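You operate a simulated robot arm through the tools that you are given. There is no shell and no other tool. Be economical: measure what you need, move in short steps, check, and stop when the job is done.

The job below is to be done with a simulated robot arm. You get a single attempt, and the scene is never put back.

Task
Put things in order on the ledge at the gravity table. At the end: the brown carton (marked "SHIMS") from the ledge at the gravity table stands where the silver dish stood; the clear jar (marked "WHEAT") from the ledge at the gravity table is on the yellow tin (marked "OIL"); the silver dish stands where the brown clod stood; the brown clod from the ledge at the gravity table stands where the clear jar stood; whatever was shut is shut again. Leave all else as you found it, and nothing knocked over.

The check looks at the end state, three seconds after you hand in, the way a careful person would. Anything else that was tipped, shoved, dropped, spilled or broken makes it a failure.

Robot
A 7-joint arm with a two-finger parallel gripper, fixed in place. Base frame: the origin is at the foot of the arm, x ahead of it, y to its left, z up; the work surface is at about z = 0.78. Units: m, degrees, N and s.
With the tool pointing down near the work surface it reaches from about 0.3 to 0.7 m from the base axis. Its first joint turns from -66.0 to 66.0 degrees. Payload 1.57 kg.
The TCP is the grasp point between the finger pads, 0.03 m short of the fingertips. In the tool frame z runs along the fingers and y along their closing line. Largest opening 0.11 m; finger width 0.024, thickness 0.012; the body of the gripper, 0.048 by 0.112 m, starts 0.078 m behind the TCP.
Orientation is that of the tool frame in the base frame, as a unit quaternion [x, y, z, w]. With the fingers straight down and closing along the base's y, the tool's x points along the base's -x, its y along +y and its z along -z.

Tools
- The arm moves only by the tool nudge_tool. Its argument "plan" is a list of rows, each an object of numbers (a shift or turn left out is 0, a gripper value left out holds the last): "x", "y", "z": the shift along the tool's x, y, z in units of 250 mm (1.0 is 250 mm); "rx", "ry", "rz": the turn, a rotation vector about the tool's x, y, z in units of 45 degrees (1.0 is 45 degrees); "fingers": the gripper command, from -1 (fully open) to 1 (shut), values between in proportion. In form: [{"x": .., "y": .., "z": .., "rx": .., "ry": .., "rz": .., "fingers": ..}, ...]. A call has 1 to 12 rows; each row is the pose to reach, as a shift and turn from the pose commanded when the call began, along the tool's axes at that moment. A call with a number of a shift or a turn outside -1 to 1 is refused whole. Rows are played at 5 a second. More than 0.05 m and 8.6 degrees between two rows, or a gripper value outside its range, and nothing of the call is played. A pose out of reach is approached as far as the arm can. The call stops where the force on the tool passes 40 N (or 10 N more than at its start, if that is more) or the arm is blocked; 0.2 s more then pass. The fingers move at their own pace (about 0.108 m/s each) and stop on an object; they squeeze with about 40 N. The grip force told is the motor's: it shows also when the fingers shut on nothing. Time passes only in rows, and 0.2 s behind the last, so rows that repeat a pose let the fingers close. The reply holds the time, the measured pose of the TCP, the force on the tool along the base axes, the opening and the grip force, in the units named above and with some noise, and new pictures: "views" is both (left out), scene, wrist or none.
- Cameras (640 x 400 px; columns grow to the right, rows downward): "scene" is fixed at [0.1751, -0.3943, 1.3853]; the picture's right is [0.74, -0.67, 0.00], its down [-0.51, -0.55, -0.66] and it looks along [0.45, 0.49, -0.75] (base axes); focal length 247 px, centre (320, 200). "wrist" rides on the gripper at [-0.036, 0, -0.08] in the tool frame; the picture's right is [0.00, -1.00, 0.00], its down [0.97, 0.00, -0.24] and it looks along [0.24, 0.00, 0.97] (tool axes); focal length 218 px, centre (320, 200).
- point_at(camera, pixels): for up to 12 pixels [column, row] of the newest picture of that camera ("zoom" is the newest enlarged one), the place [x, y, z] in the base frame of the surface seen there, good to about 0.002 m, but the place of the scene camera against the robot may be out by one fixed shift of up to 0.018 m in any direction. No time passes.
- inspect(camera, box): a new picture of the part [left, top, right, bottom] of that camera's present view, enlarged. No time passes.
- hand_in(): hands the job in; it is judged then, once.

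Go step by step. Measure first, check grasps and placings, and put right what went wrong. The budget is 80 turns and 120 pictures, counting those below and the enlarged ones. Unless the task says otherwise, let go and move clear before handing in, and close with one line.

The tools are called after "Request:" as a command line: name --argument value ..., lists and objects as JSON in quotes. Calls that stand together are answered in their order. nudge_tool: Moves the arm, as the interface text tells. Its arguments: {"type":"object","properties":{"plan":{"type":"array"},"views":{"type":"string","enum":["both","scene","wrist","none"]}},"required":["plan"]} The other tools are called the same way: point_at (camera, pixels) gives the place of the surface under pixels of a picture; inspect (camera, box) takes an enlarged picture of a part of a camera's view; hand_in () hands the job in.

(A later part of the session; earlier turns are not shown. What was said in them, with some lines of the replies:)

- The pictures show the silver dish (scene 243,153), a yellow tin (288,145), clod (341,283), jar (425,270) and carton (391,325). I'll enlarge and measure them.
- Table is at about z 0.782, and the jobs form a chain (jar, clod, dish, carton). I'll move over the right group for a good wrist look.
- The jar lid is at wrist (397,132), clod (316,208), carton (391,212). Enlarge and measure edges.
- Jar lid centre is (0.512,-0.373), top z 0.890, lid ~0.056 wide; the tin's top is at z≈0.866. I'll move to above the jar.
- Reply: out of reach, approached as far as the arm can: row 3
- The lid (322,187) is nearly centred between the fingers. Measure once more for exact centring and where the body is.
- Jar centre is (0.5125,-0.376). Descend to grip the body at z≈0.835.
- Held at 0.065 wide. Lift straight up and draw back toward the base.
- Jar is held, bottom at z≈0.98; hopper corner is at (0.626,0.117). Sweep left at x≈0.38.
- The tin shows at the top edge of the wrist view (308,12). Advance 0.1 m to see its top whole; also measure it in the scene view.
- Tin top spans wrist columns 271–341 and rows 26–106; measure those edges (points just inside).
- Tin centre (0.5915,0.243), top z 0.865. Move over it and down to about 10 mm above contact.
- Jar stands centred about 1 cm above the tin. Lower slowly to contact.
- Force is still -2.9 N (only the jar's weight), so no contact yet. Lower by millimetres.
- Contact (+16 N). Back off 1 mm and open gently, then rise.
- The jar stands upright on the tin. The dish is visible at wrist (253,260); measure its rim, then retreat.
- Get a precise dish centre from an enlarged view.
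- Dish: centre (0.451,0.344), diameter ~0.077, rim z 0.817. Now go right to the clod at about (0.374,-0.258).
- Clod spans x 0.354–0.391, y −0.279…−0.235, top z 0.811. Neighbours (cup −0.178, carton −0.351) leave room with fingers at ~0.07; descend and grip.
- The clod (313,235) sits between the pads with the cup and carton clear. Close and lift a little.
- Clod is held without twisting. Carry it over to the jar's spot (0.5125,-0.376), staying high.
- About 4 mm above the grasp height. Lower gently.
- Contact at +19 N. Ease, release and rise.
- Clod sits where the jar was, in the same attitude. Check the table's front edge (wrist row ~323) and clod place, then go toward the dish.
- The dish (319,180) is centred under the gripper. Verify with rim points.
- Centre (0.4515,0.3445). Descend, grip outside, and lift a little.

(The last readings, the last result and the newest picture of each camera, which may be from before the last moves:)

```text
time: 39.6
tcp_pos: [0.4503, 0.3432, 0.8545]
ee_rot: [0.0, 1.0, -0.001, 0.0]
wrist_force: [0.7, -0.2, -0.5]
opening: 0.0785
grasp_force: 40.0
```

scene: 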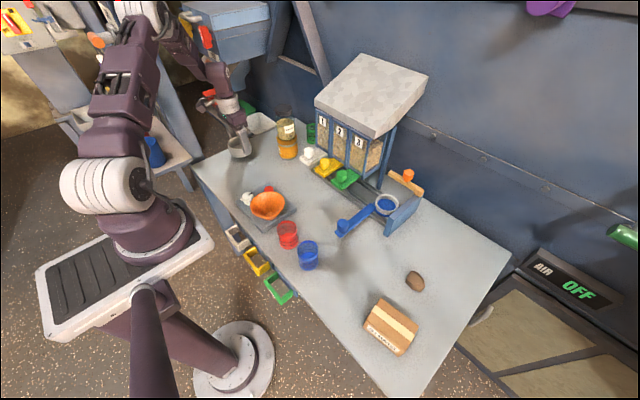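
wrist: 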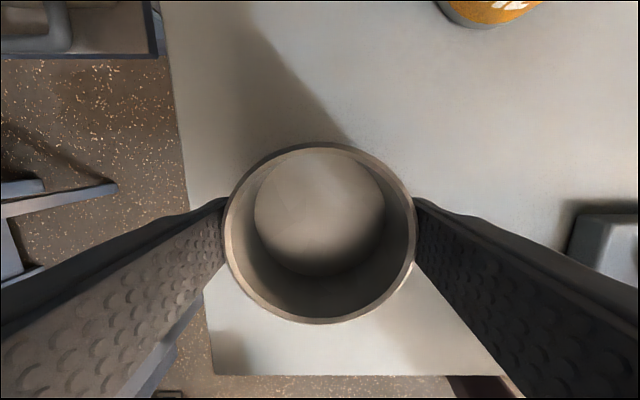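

Dish held at 0.0785. Lift and carry to the clod's place (0.373,-0.257).

Request:
nudge_tool --plan '[{"z": -0.16}, {"z": -0.32}, {"z": -0.49}, {"z": -0.49, "x": 0.1, "y": -0.1}, {"z": -0.49, "x": 0.2, "y": -0.25}, {"z": -0.49, "x": 0.3, "y": -0.4}, {"z": -0.49, "x": 0.314, "y": -0.58}, {"z": -0.49, "x": 0.314, "y": -0.76}, {"z": -0.49, "x": 0.314, "y": -0.92}, {"z": -0.49, "x": 0.314, "y": -1.0}, {"z": -0.49, "x": 0.314, "y": -1.0}]' --views "none"

Request:
nudge_tool --plan '[{"y": -0.15}, {"y": -0.33}, {"y": -0.5}, {"y": -0.68}, {"y": -0.85}, {"y": -1.0}, {"y": -1.0}]' --views "none"

Request:
nudge_tool --plan '[{"y": -0.15}, {"y": -0.3}, {"y": -0.404}, {"y": -0.404, "z": 0.15}, {"y": -0.404, "z": 0.3}, {"y": -0.404, "z": 0.3}]'

```text
time: 42.0
tcp_pos: [0.3729, 0.0943, 0.981]
ee_rot: [0.0, 1.0, 0.001, 0.0]
wrist_force: [-0.3, 0.4, -0.1]
opening: 0.079
grasp_force: 39.6
```

```text
time: 43.6
tcp_pos: [0.3746, -0.1586, 0.9776]
ee_rot: [0.0, 1.0, 0.0, 0.0]
wrist_force: [0.3, 1.2, -1.3]
opening: 0.0791
grasp_force: 40.3
```

```text
time: 45.0
tcp_pos: [0.3737, -0.2565, 0.9036]
ee_rot: [-0.001, 1.0, 0.0, 0.0]
wrist_force: [0.2, 0.6, -0.5]
opening: 0.0787
grasp_force: 39.9
```

scene: 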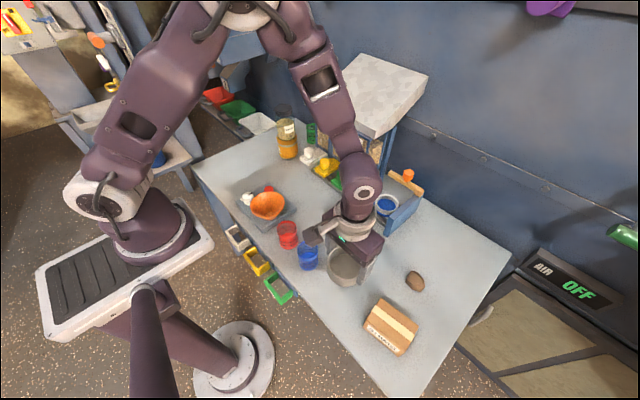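
wrist: 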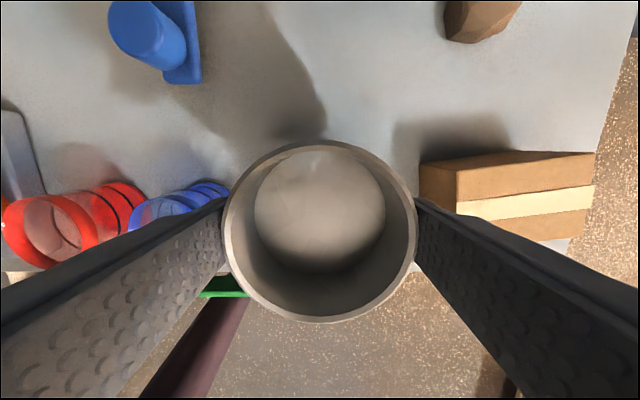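

The dish is above its target. Check blue cup clearance before lowering.

Request:
point_at --camera "scene" --pixels '[[299, 245], [301, 262], [308, 262], [308, 268], [317, 262], [299, 250]]'

Request:
point_at --camera "wrist" --pixels '[[226, 190], [215, 190], [135, 215], [160, 205], [196, 195], [420, 185], [455, 235], [320, 145], [320, 318]]'

Request:
inspect --camera "scene" --box '[280, 210, 400, 310]'

```text
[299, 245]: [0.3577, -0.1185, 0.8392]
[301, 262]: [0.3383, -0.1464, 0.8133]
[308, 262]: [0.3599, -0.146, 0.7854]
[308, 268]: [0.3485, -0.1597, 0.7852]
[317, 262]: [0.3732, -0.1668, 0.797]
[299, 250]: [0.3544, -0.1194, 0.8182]
```

```text
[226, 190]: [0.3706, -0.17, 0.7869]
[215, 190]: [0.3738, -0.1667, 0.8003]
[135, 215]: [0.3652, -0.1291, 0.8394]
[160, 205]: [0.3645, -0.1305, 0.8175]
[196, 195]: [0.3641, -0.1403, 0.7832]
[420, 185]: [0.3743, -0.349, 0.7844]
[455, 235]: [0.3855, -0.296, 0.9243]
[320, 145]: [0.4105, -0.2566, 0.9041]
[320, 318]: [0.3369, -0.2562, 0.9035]
```

```text
4.00 times, centred on (340, 260) of scene
```

zoom: 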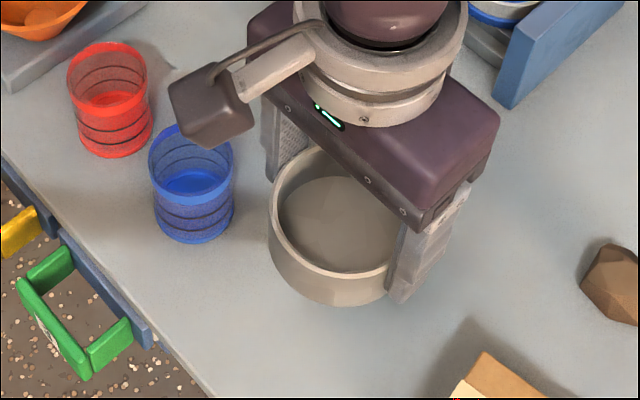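

Clearance to the cup is about 28 mm. Lower to just above the table.

Request:
nudge_tool --plan '[{"z": 0.12}, {"z": 0.24}, {"z": 0.31}, {"z": 0.335}, {"z": 0.335}]' --views "none"

Request:
nudge_tool --plan '[{"z": 0.005}, {"z": 0.009}, {"z": 0.009}]' --views "none"

```text
time: 46.2
tcp_pos: [0.372, -0.2567, 0.8203]
ee_rot: [0.0, 1.0, 0.0, 0.0]
wrist_force: [-0.2, 0.6, -0.2]
opening: 0.0789
grasp_force: 40.5
```

```text
time: 47.0
tcp_pos: [0.3722, -0.2565, 0.8199]
ee_rot: [0.0, 1.0, 0.0, 0.001]
wrist_force: [-0.9, -0.1, -0.6]
opening: 0.0788
grasp_force: 39.8
```

Request:
nudge_tool --plan '[{"z": 0.004}, {"z": 0.006}, {"z": 0.006}]' --views "none"

```text
time: 47.8
tcp_pos: [0.373, -0.2565, 0.8179]
ee_rot: [0.0, 1.0, 0.0, 0.001]
wrist_force: [0.5, 1.8, 16.4]
opening: 0.0789
grasp_force: 40.0
```

Contact (+16 N). Ease, open modestly, and rise.

Request:
nudge_tool --plan '[{"z": -0.004}, {"z": -0.004, "fingers": -0.55}, {"z": -0.004, "fingers": -0.7}, {"z": -0.004, "fingers": -0.7}, {"z": -0.1}, {"z": -0.25}, {"z": -0.4}, {"z": -0.55}, {"z": -0.65}, {"z": -0.65}]'

Request:
inspect --camera "wrist" --box '[240, 130, 560, 260]'

```text
time: 50.0
tcp_pos: [0.3724, -0.2581, 0.9801]
ee_rot: [0.0, 1.0, 0.0, 0.0]
wrist_force: [-0.4, 0.0, -0.1]
opening: 0.0939
grasp_force: 0.1
```

scene: 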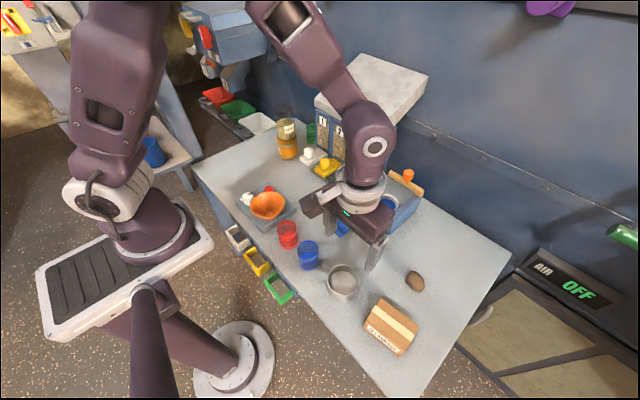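
wrist: 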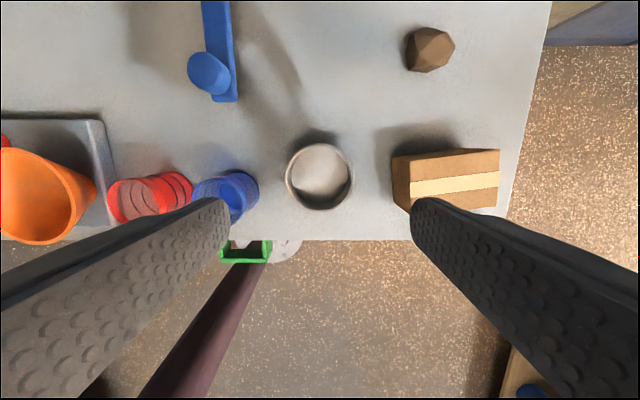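

```text
2.00 times, centred on (400, 195) of wrist
```

zoom: 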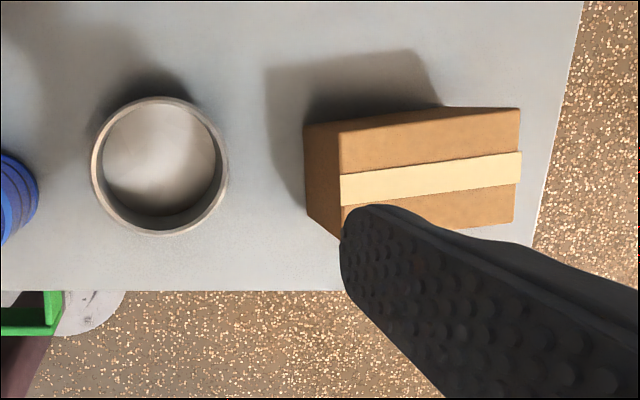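

Dish sits flat at the clod's place. Move above the carton and measure its corners.

Request:
nudge_tool --plan '[{"y": -0.18}, {"y": -0.36}, {"y": -0.54, "z": -0.1, "fingers": -1}, {"y": -0.54, "z": -0.2}, {"y": -0.54, "z": -0.2}]' --views "wrist"

Request:
inspect --camera "wrist" --box '[240, 130, 400, 230]'

```text
refused: row 3 steps farther than a row can; nothing moved
```

```text
4.00 times, centred on (320, 180) of wrist
```

zoom: 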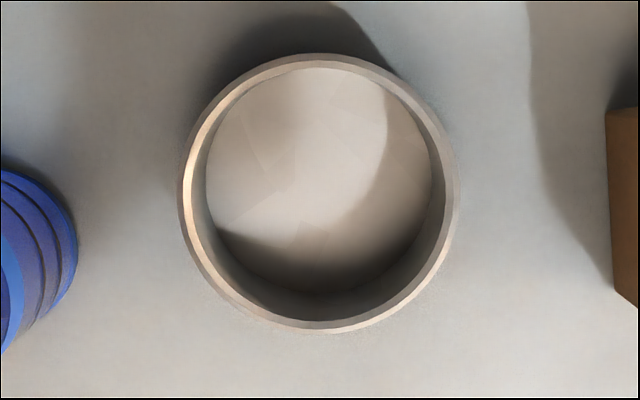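

The move was refused for step size; use smaller steps.

Request:
nudge_tool --plan '[{"y": -0.16}, {"y": -0.32}, {"y": -0.45, "z": -0.05, "fingers": -1}, {"y": -0.54, "z": -0.15}, {"y": -0.54, "z": -0.2}, {"y": -0.54, "z": -0.2}]' --views "wrist"

Request:
inspect --camera "wrist" --box '[240, 130, 400, 230]'

```text
time: 51.4
tcp_pos: [0.3737, -0.3949, 1.0294]
ee_rot: [0.0, 1.0, 0.0, 0.0]
wrist_force: [0.7, 1.1, 0.9]
opening: 0.1101
grasp_force: 0.1
```

wrist: 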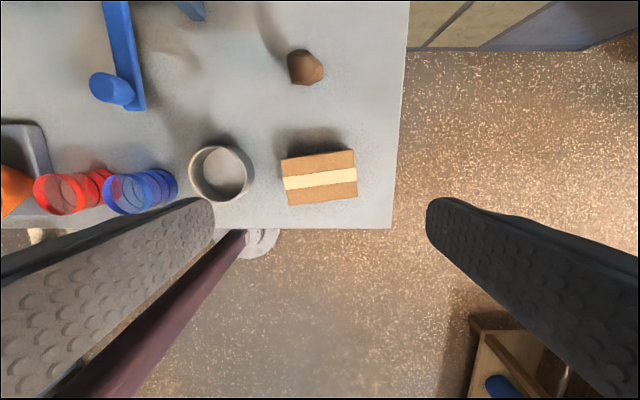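

```text
4.00 times, centred on (320, 180) of wrist
```

zoom: 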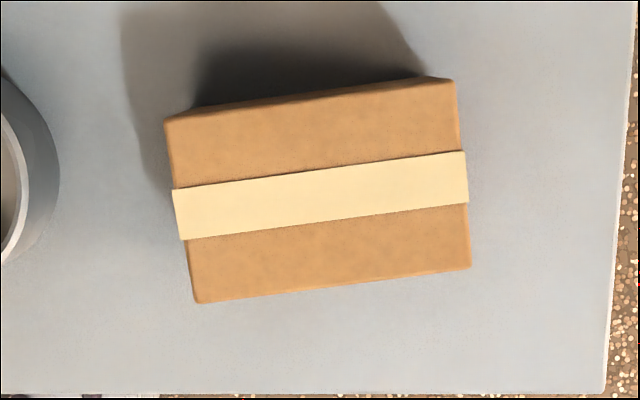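

Request:
point_at --camera "zoom" --pixels '[[169, 122], [450, 86], [466, 263], [199, 298], [320, 190], [310, 104], [328, 280], [180, 212], [464, 178], [195, 112]]'

```text
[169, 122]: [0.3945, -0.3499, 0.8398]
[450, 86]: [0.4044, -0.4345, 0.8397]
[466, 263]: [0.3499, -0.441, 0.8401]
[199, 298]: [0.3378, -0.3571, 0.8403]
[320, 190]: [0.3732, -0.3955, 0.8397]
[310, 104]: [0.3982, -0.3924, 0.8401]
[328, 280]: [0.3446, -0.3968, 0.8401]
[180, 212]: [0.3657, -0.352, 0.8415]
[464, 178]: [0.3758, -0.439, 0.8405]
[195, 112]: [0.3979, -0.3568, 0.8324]
```

Carton: centre (0.372,-0.3955), about 0.087×0.058, turned ~7.4°, top z 0.840. Turn the tool to match and descend with open fingers along its long axis.

Request:
nudge_tool --plan '[{"x": 0.006, "y": -0.012, "rz": -0.082}, {"x": 0.006, "y": -0.012, "rz": -0.164}, {"x": 0.006, "y": -0.012, "rz": -0.164, "z": 0.18}, {"x": 0.006, "y": -0.012, "rz": -0.164, "z": 0.36}, {"x": 0.006, "y": -0.012, "rz": -0.164, "z": 0.5}, {"x": 0.006, "y": -0.012, "rz": -0.164, "z": 0.5}]'

Request:
inspect --camera "wrist" --box '[160, 100, 480, 300]'

```text
time: 52.8
tcp_pos: [0.3727, -0.3942, 0.9036]
ee_rot: [-0.065, 0.998, -0.001, -0.001]
wrist_force: [-0.5, 0.0, 0.7]
opening: 0.1097
grasp_force: 0.1
```

scene: 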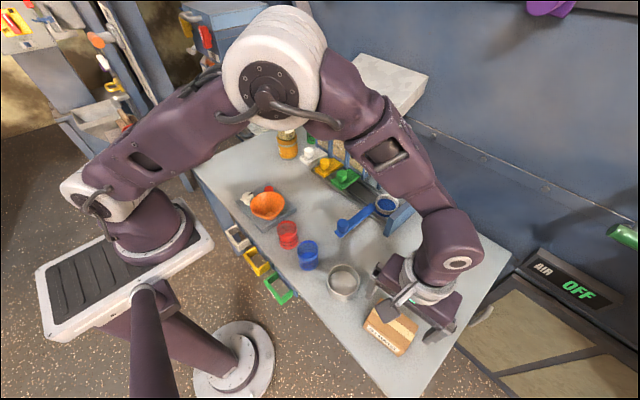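
wrist: 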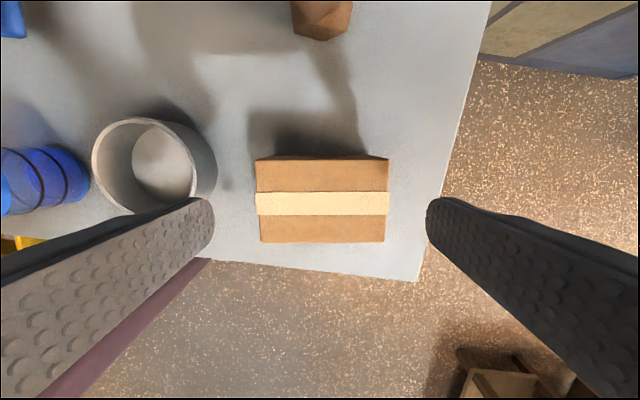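

```text
2.00 times, centred on (320, 200) of wrist
```

zoom: 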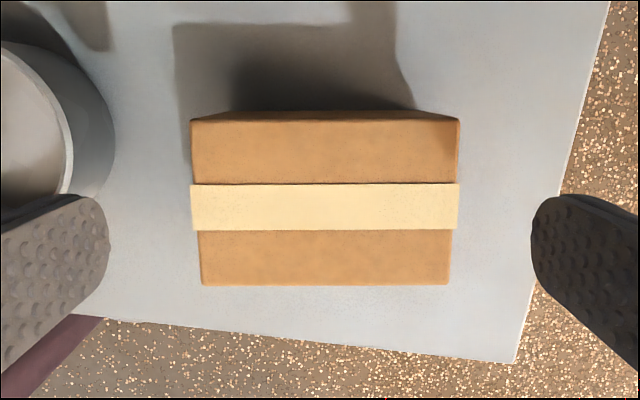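

Aligned and centred (carton cols 256–389). Descend, stop before closing to check.

Request:
nudge_tool --plan '[{"z": 0.1}, {"z": 0.2}, {"z": 0.28}, {"z": 0.34}, {"z": 0.34}]'

```text
time: 54.0
tcp_pos: [0.3696, -0.394, 0.8182]
ee_rot: [-0.064, 0.998, 0.001, 0.0]
wrist_force: [0.1, 0.5, -0.1]
opening: 0.11
grasp_force: 0.0
```

scene: 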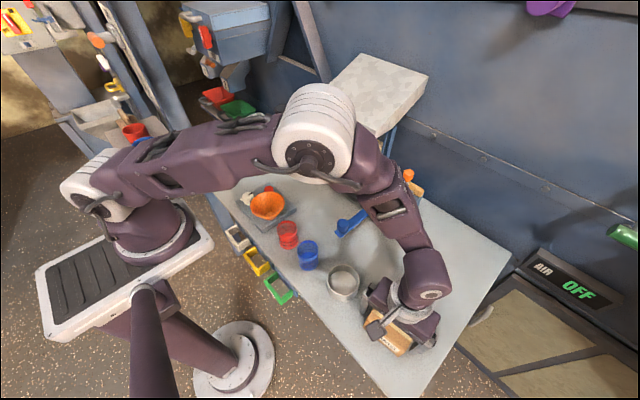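
wrist: 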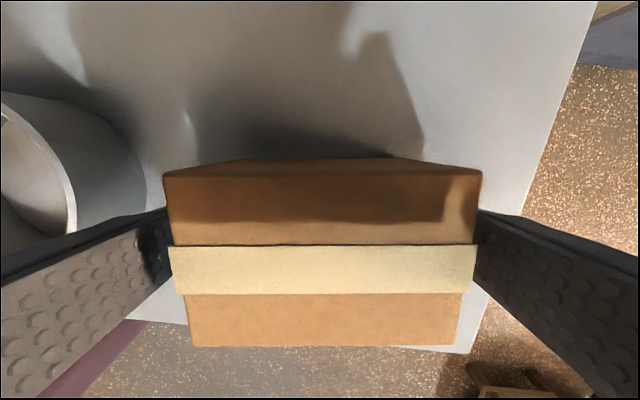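

Fingers straddle the carton with clearance. Close and lift slightly.

Request:
nudge_tool --plan '[{"fingers": 1}, {"fingers": 1}, {"fingers": 1}, {"fingers": 1}, {"z": -0.04}, {"z": -0.16}, {"z": -0.16}]'

```text
time: 55.6
tcp_pos: [0.3716, -0.3956, 0.8603]
ee_rot: [-0.064, 0.998, -0.001, 0.0]
wrist_force: [-0.1, 1.3, -2.8]
opening: 0.0899
grasp_force: 39.9
```

scene: 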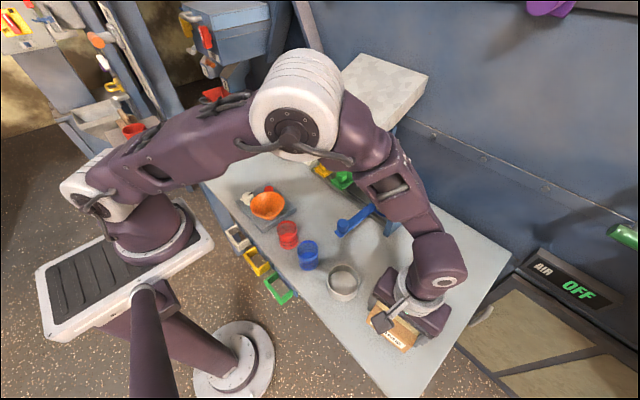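
wrist: 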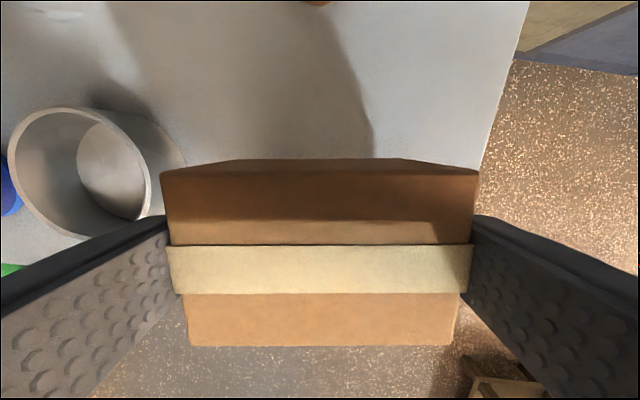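

Carton held at 0.090, 3 N weight. Lift high, turn square again, then sweep left.

Request:
nudge_tool --plan '[{"z": -0.15}, {"z": -0.32}, {"z": -0.48}, {"z": -0.6}, {"z": -0.6, "rz": 0.08}, {"z": -0.6, "rz": 0.164}, {"z": -0.6, "rz": 0.164}]' --views "none"

Request:
nudge_tool --plan '[{"y": 0.15}, {"y": 0.33}, {"y": 0.5}, {"y": 0.68}, {"y": 0.85}, {"y": 1.0}, {"y": 1.0}]' --views "none"

Request:
nudge_tool --plan '[{"y": 0.15}, {"y": 0.33}, {"y": 0.5}, {"y": 0.68}, {"y": 0.85}, {"y": 1.0}, {"y": 1.0}]' --views "none"

Request:
nudge_tool --plan '[{"y": 0.15}, {"y": 0.33}, {"y": 0.5, "x": -0.05}, {"y": 0.66, "x": -0.1}, {"y": 0.82, "x": -0.16}, {"y": 0.96, "x": -0.24}, {"y": 0.96, "x": -0.32}, {"y": 0.96, "x": -0.32}]' --views "both"

```text
time: 57.2
tcp_pos: [0.3725, -0.3946, 1.0097]
ee_rot: [0.0, 1.0, 0.0, 0.0]
wrist_force: [0.3, -1.1, -3.3]
opening: 0.0898
grasp_force: 40.0
```

```text
time: 58.8
tcp_pos: [0.373, -0.1448, 1.0105]
ee_rot: [0.0, 1.0, 0.0, 0.0]
wrist_force: [0.0, 0.7, -3.5]
opening: 0.0895
grasp_force: 39.6
```

```text
time: 60.4
tcp_pos: [0.3704, 0.1055, 1.0107]
ee_rot: [0.0, 1.0, -0.001, 0.0]
wrist_force: [0.4, -0.5, -3.2]
opening: 0.0897
grasp_force: 40.2
```

```text
time: 62.2
tcp_pos: [0.4522, 0.3457, 1.012]
ee_rot: [0.0, 1.0, 0.0, 0.0]
wrist_force: [0.0, -0.4, -3.4]
opening: 0.0898
grasp_force: 39.2
```

scene: 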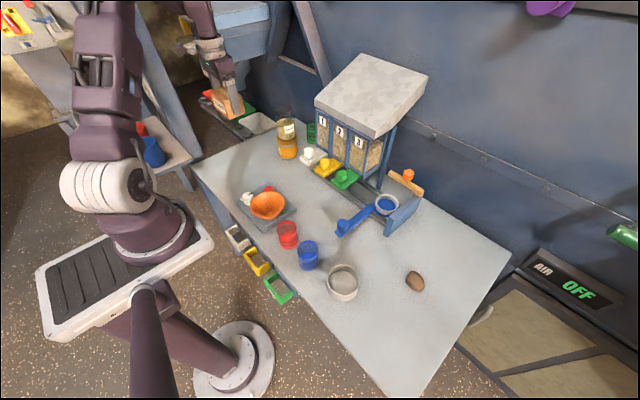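
wrist: 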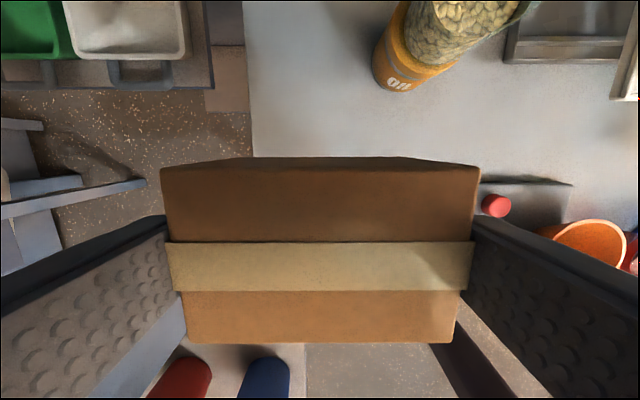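

Above the dish's old place with the carton level. Descend to just above the table.

Request:
nudge_tool --plan '[{"z": 0.15}, {"z": 0.32}, {"z": 0.48}, {"z": 0.62}, {"z": 0.7}, {"z": 0.745}, {"z": 0.745}]' --views "scene"

Request:
nudge_tool --plan '[{"z": 0.006}, {"z": 0.012}, {"z": 0.012}]' --views "none"

```text
time: 63.8
tcp_pos: [0.4523, 0.3453, 0.825]
ee_rot: [0.0, 1.0, -0.001, 0.0]
wrist_force: [0.2, 0.0, -2.5]
opening: 0.0897
grasp_force: 39.9
```

scene: 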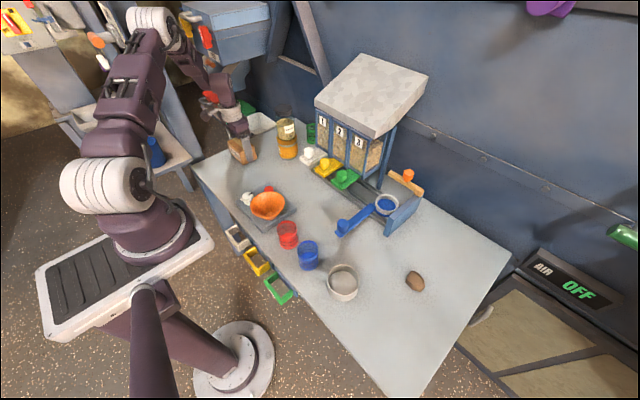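

```text
time: 64.6
tcp_pos: [0.4522, 0.3454, 0.8201]
ee_rot: [0.0, 1.0, 0.0, 0.0]
wrist_force: [-0.2, -0.4, -3.7]
opening: 0.0896
grasp_force: 39.8
```

No contact yet; lower another 2 mm.

Request:
nudge_tool --plan '[{"z": 0.005}, {"z": 0.009}, {"z": 0.009}]' --views "none"

```text
time: 65.4
tcp_pos: [0.4514, 0.3441, 0.8197]
ee_rot: [0.001, 1.0, -0.001, 0.001]
wrist_force: [-3.5, -3.7, 18.4]
opening: 0.0896
grasp_force: 40.2
```

Contact (+18 N). Ease, open and rise.

Request:
nudge_tool --plan '[{"z": -0.006}, {"z": -0.006, "fingers": -0.8}, {"z": -0.006, "fingers": -1}, {"z": -0.006, "fingers": -1}, {"z": -0.12}, {"z": -0.28}, {"z": -0.45}, {"z": -0.62}, {"z": -0.78}, {"z": -0.78}]'

Request:
inspect --camera "scene" --box '[200, 90, 360, 220]'

Request:
point_at --camera "wrist" --pixels '[[320, 190], [285, 160], [355, 160], [320, 210]]'

```text
time: 67.6
tcp_pos: [0.4536, 0.3452, 1.0133]
ee_rot: [0.0, 1.0, -0.001, 0.0]
wrist_force: [-0.2, 0.0, 0.0]
opening: 0.1099
grasp_force: 0.1
```

scene: 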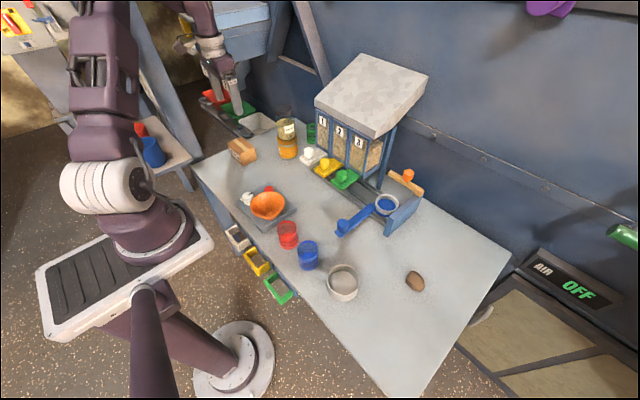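
wrist: 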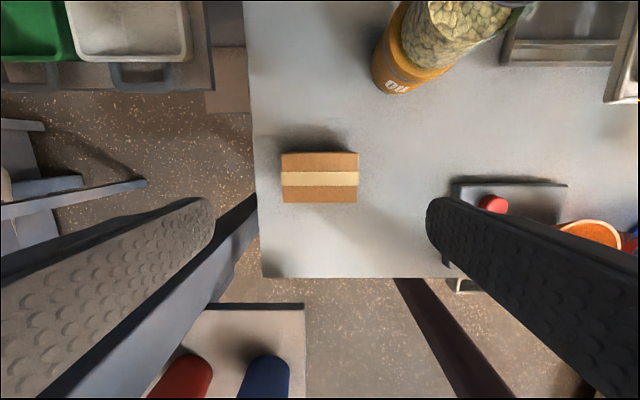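

```text
3.08 times, centred on (280, 155) of scene
```

zoom: 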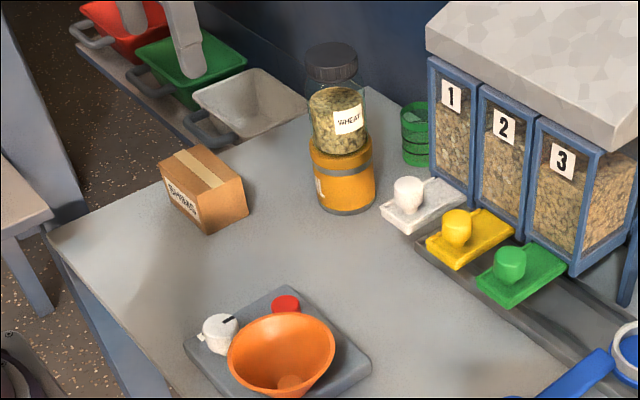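

```text
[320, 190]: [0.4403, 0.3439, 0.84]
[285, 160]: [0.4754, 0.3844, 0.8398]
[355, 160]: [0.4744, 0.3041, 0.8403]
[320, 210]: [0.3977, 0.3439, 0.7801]
```

Final pictures show the carton at the dish's place, the jar on the tin, the dish at the clod's place and the clod at the jar's. All are upright and the gripper is clear, so I'm handing in.

Request:
hand_in

```text
The job is handed in.
```

The job is handed in: carton, jar, dish and clod are each at the place asked for and standing upright. Nothing on the ledge needed opening, and the last pictures showed nothing else moved or knocked over.
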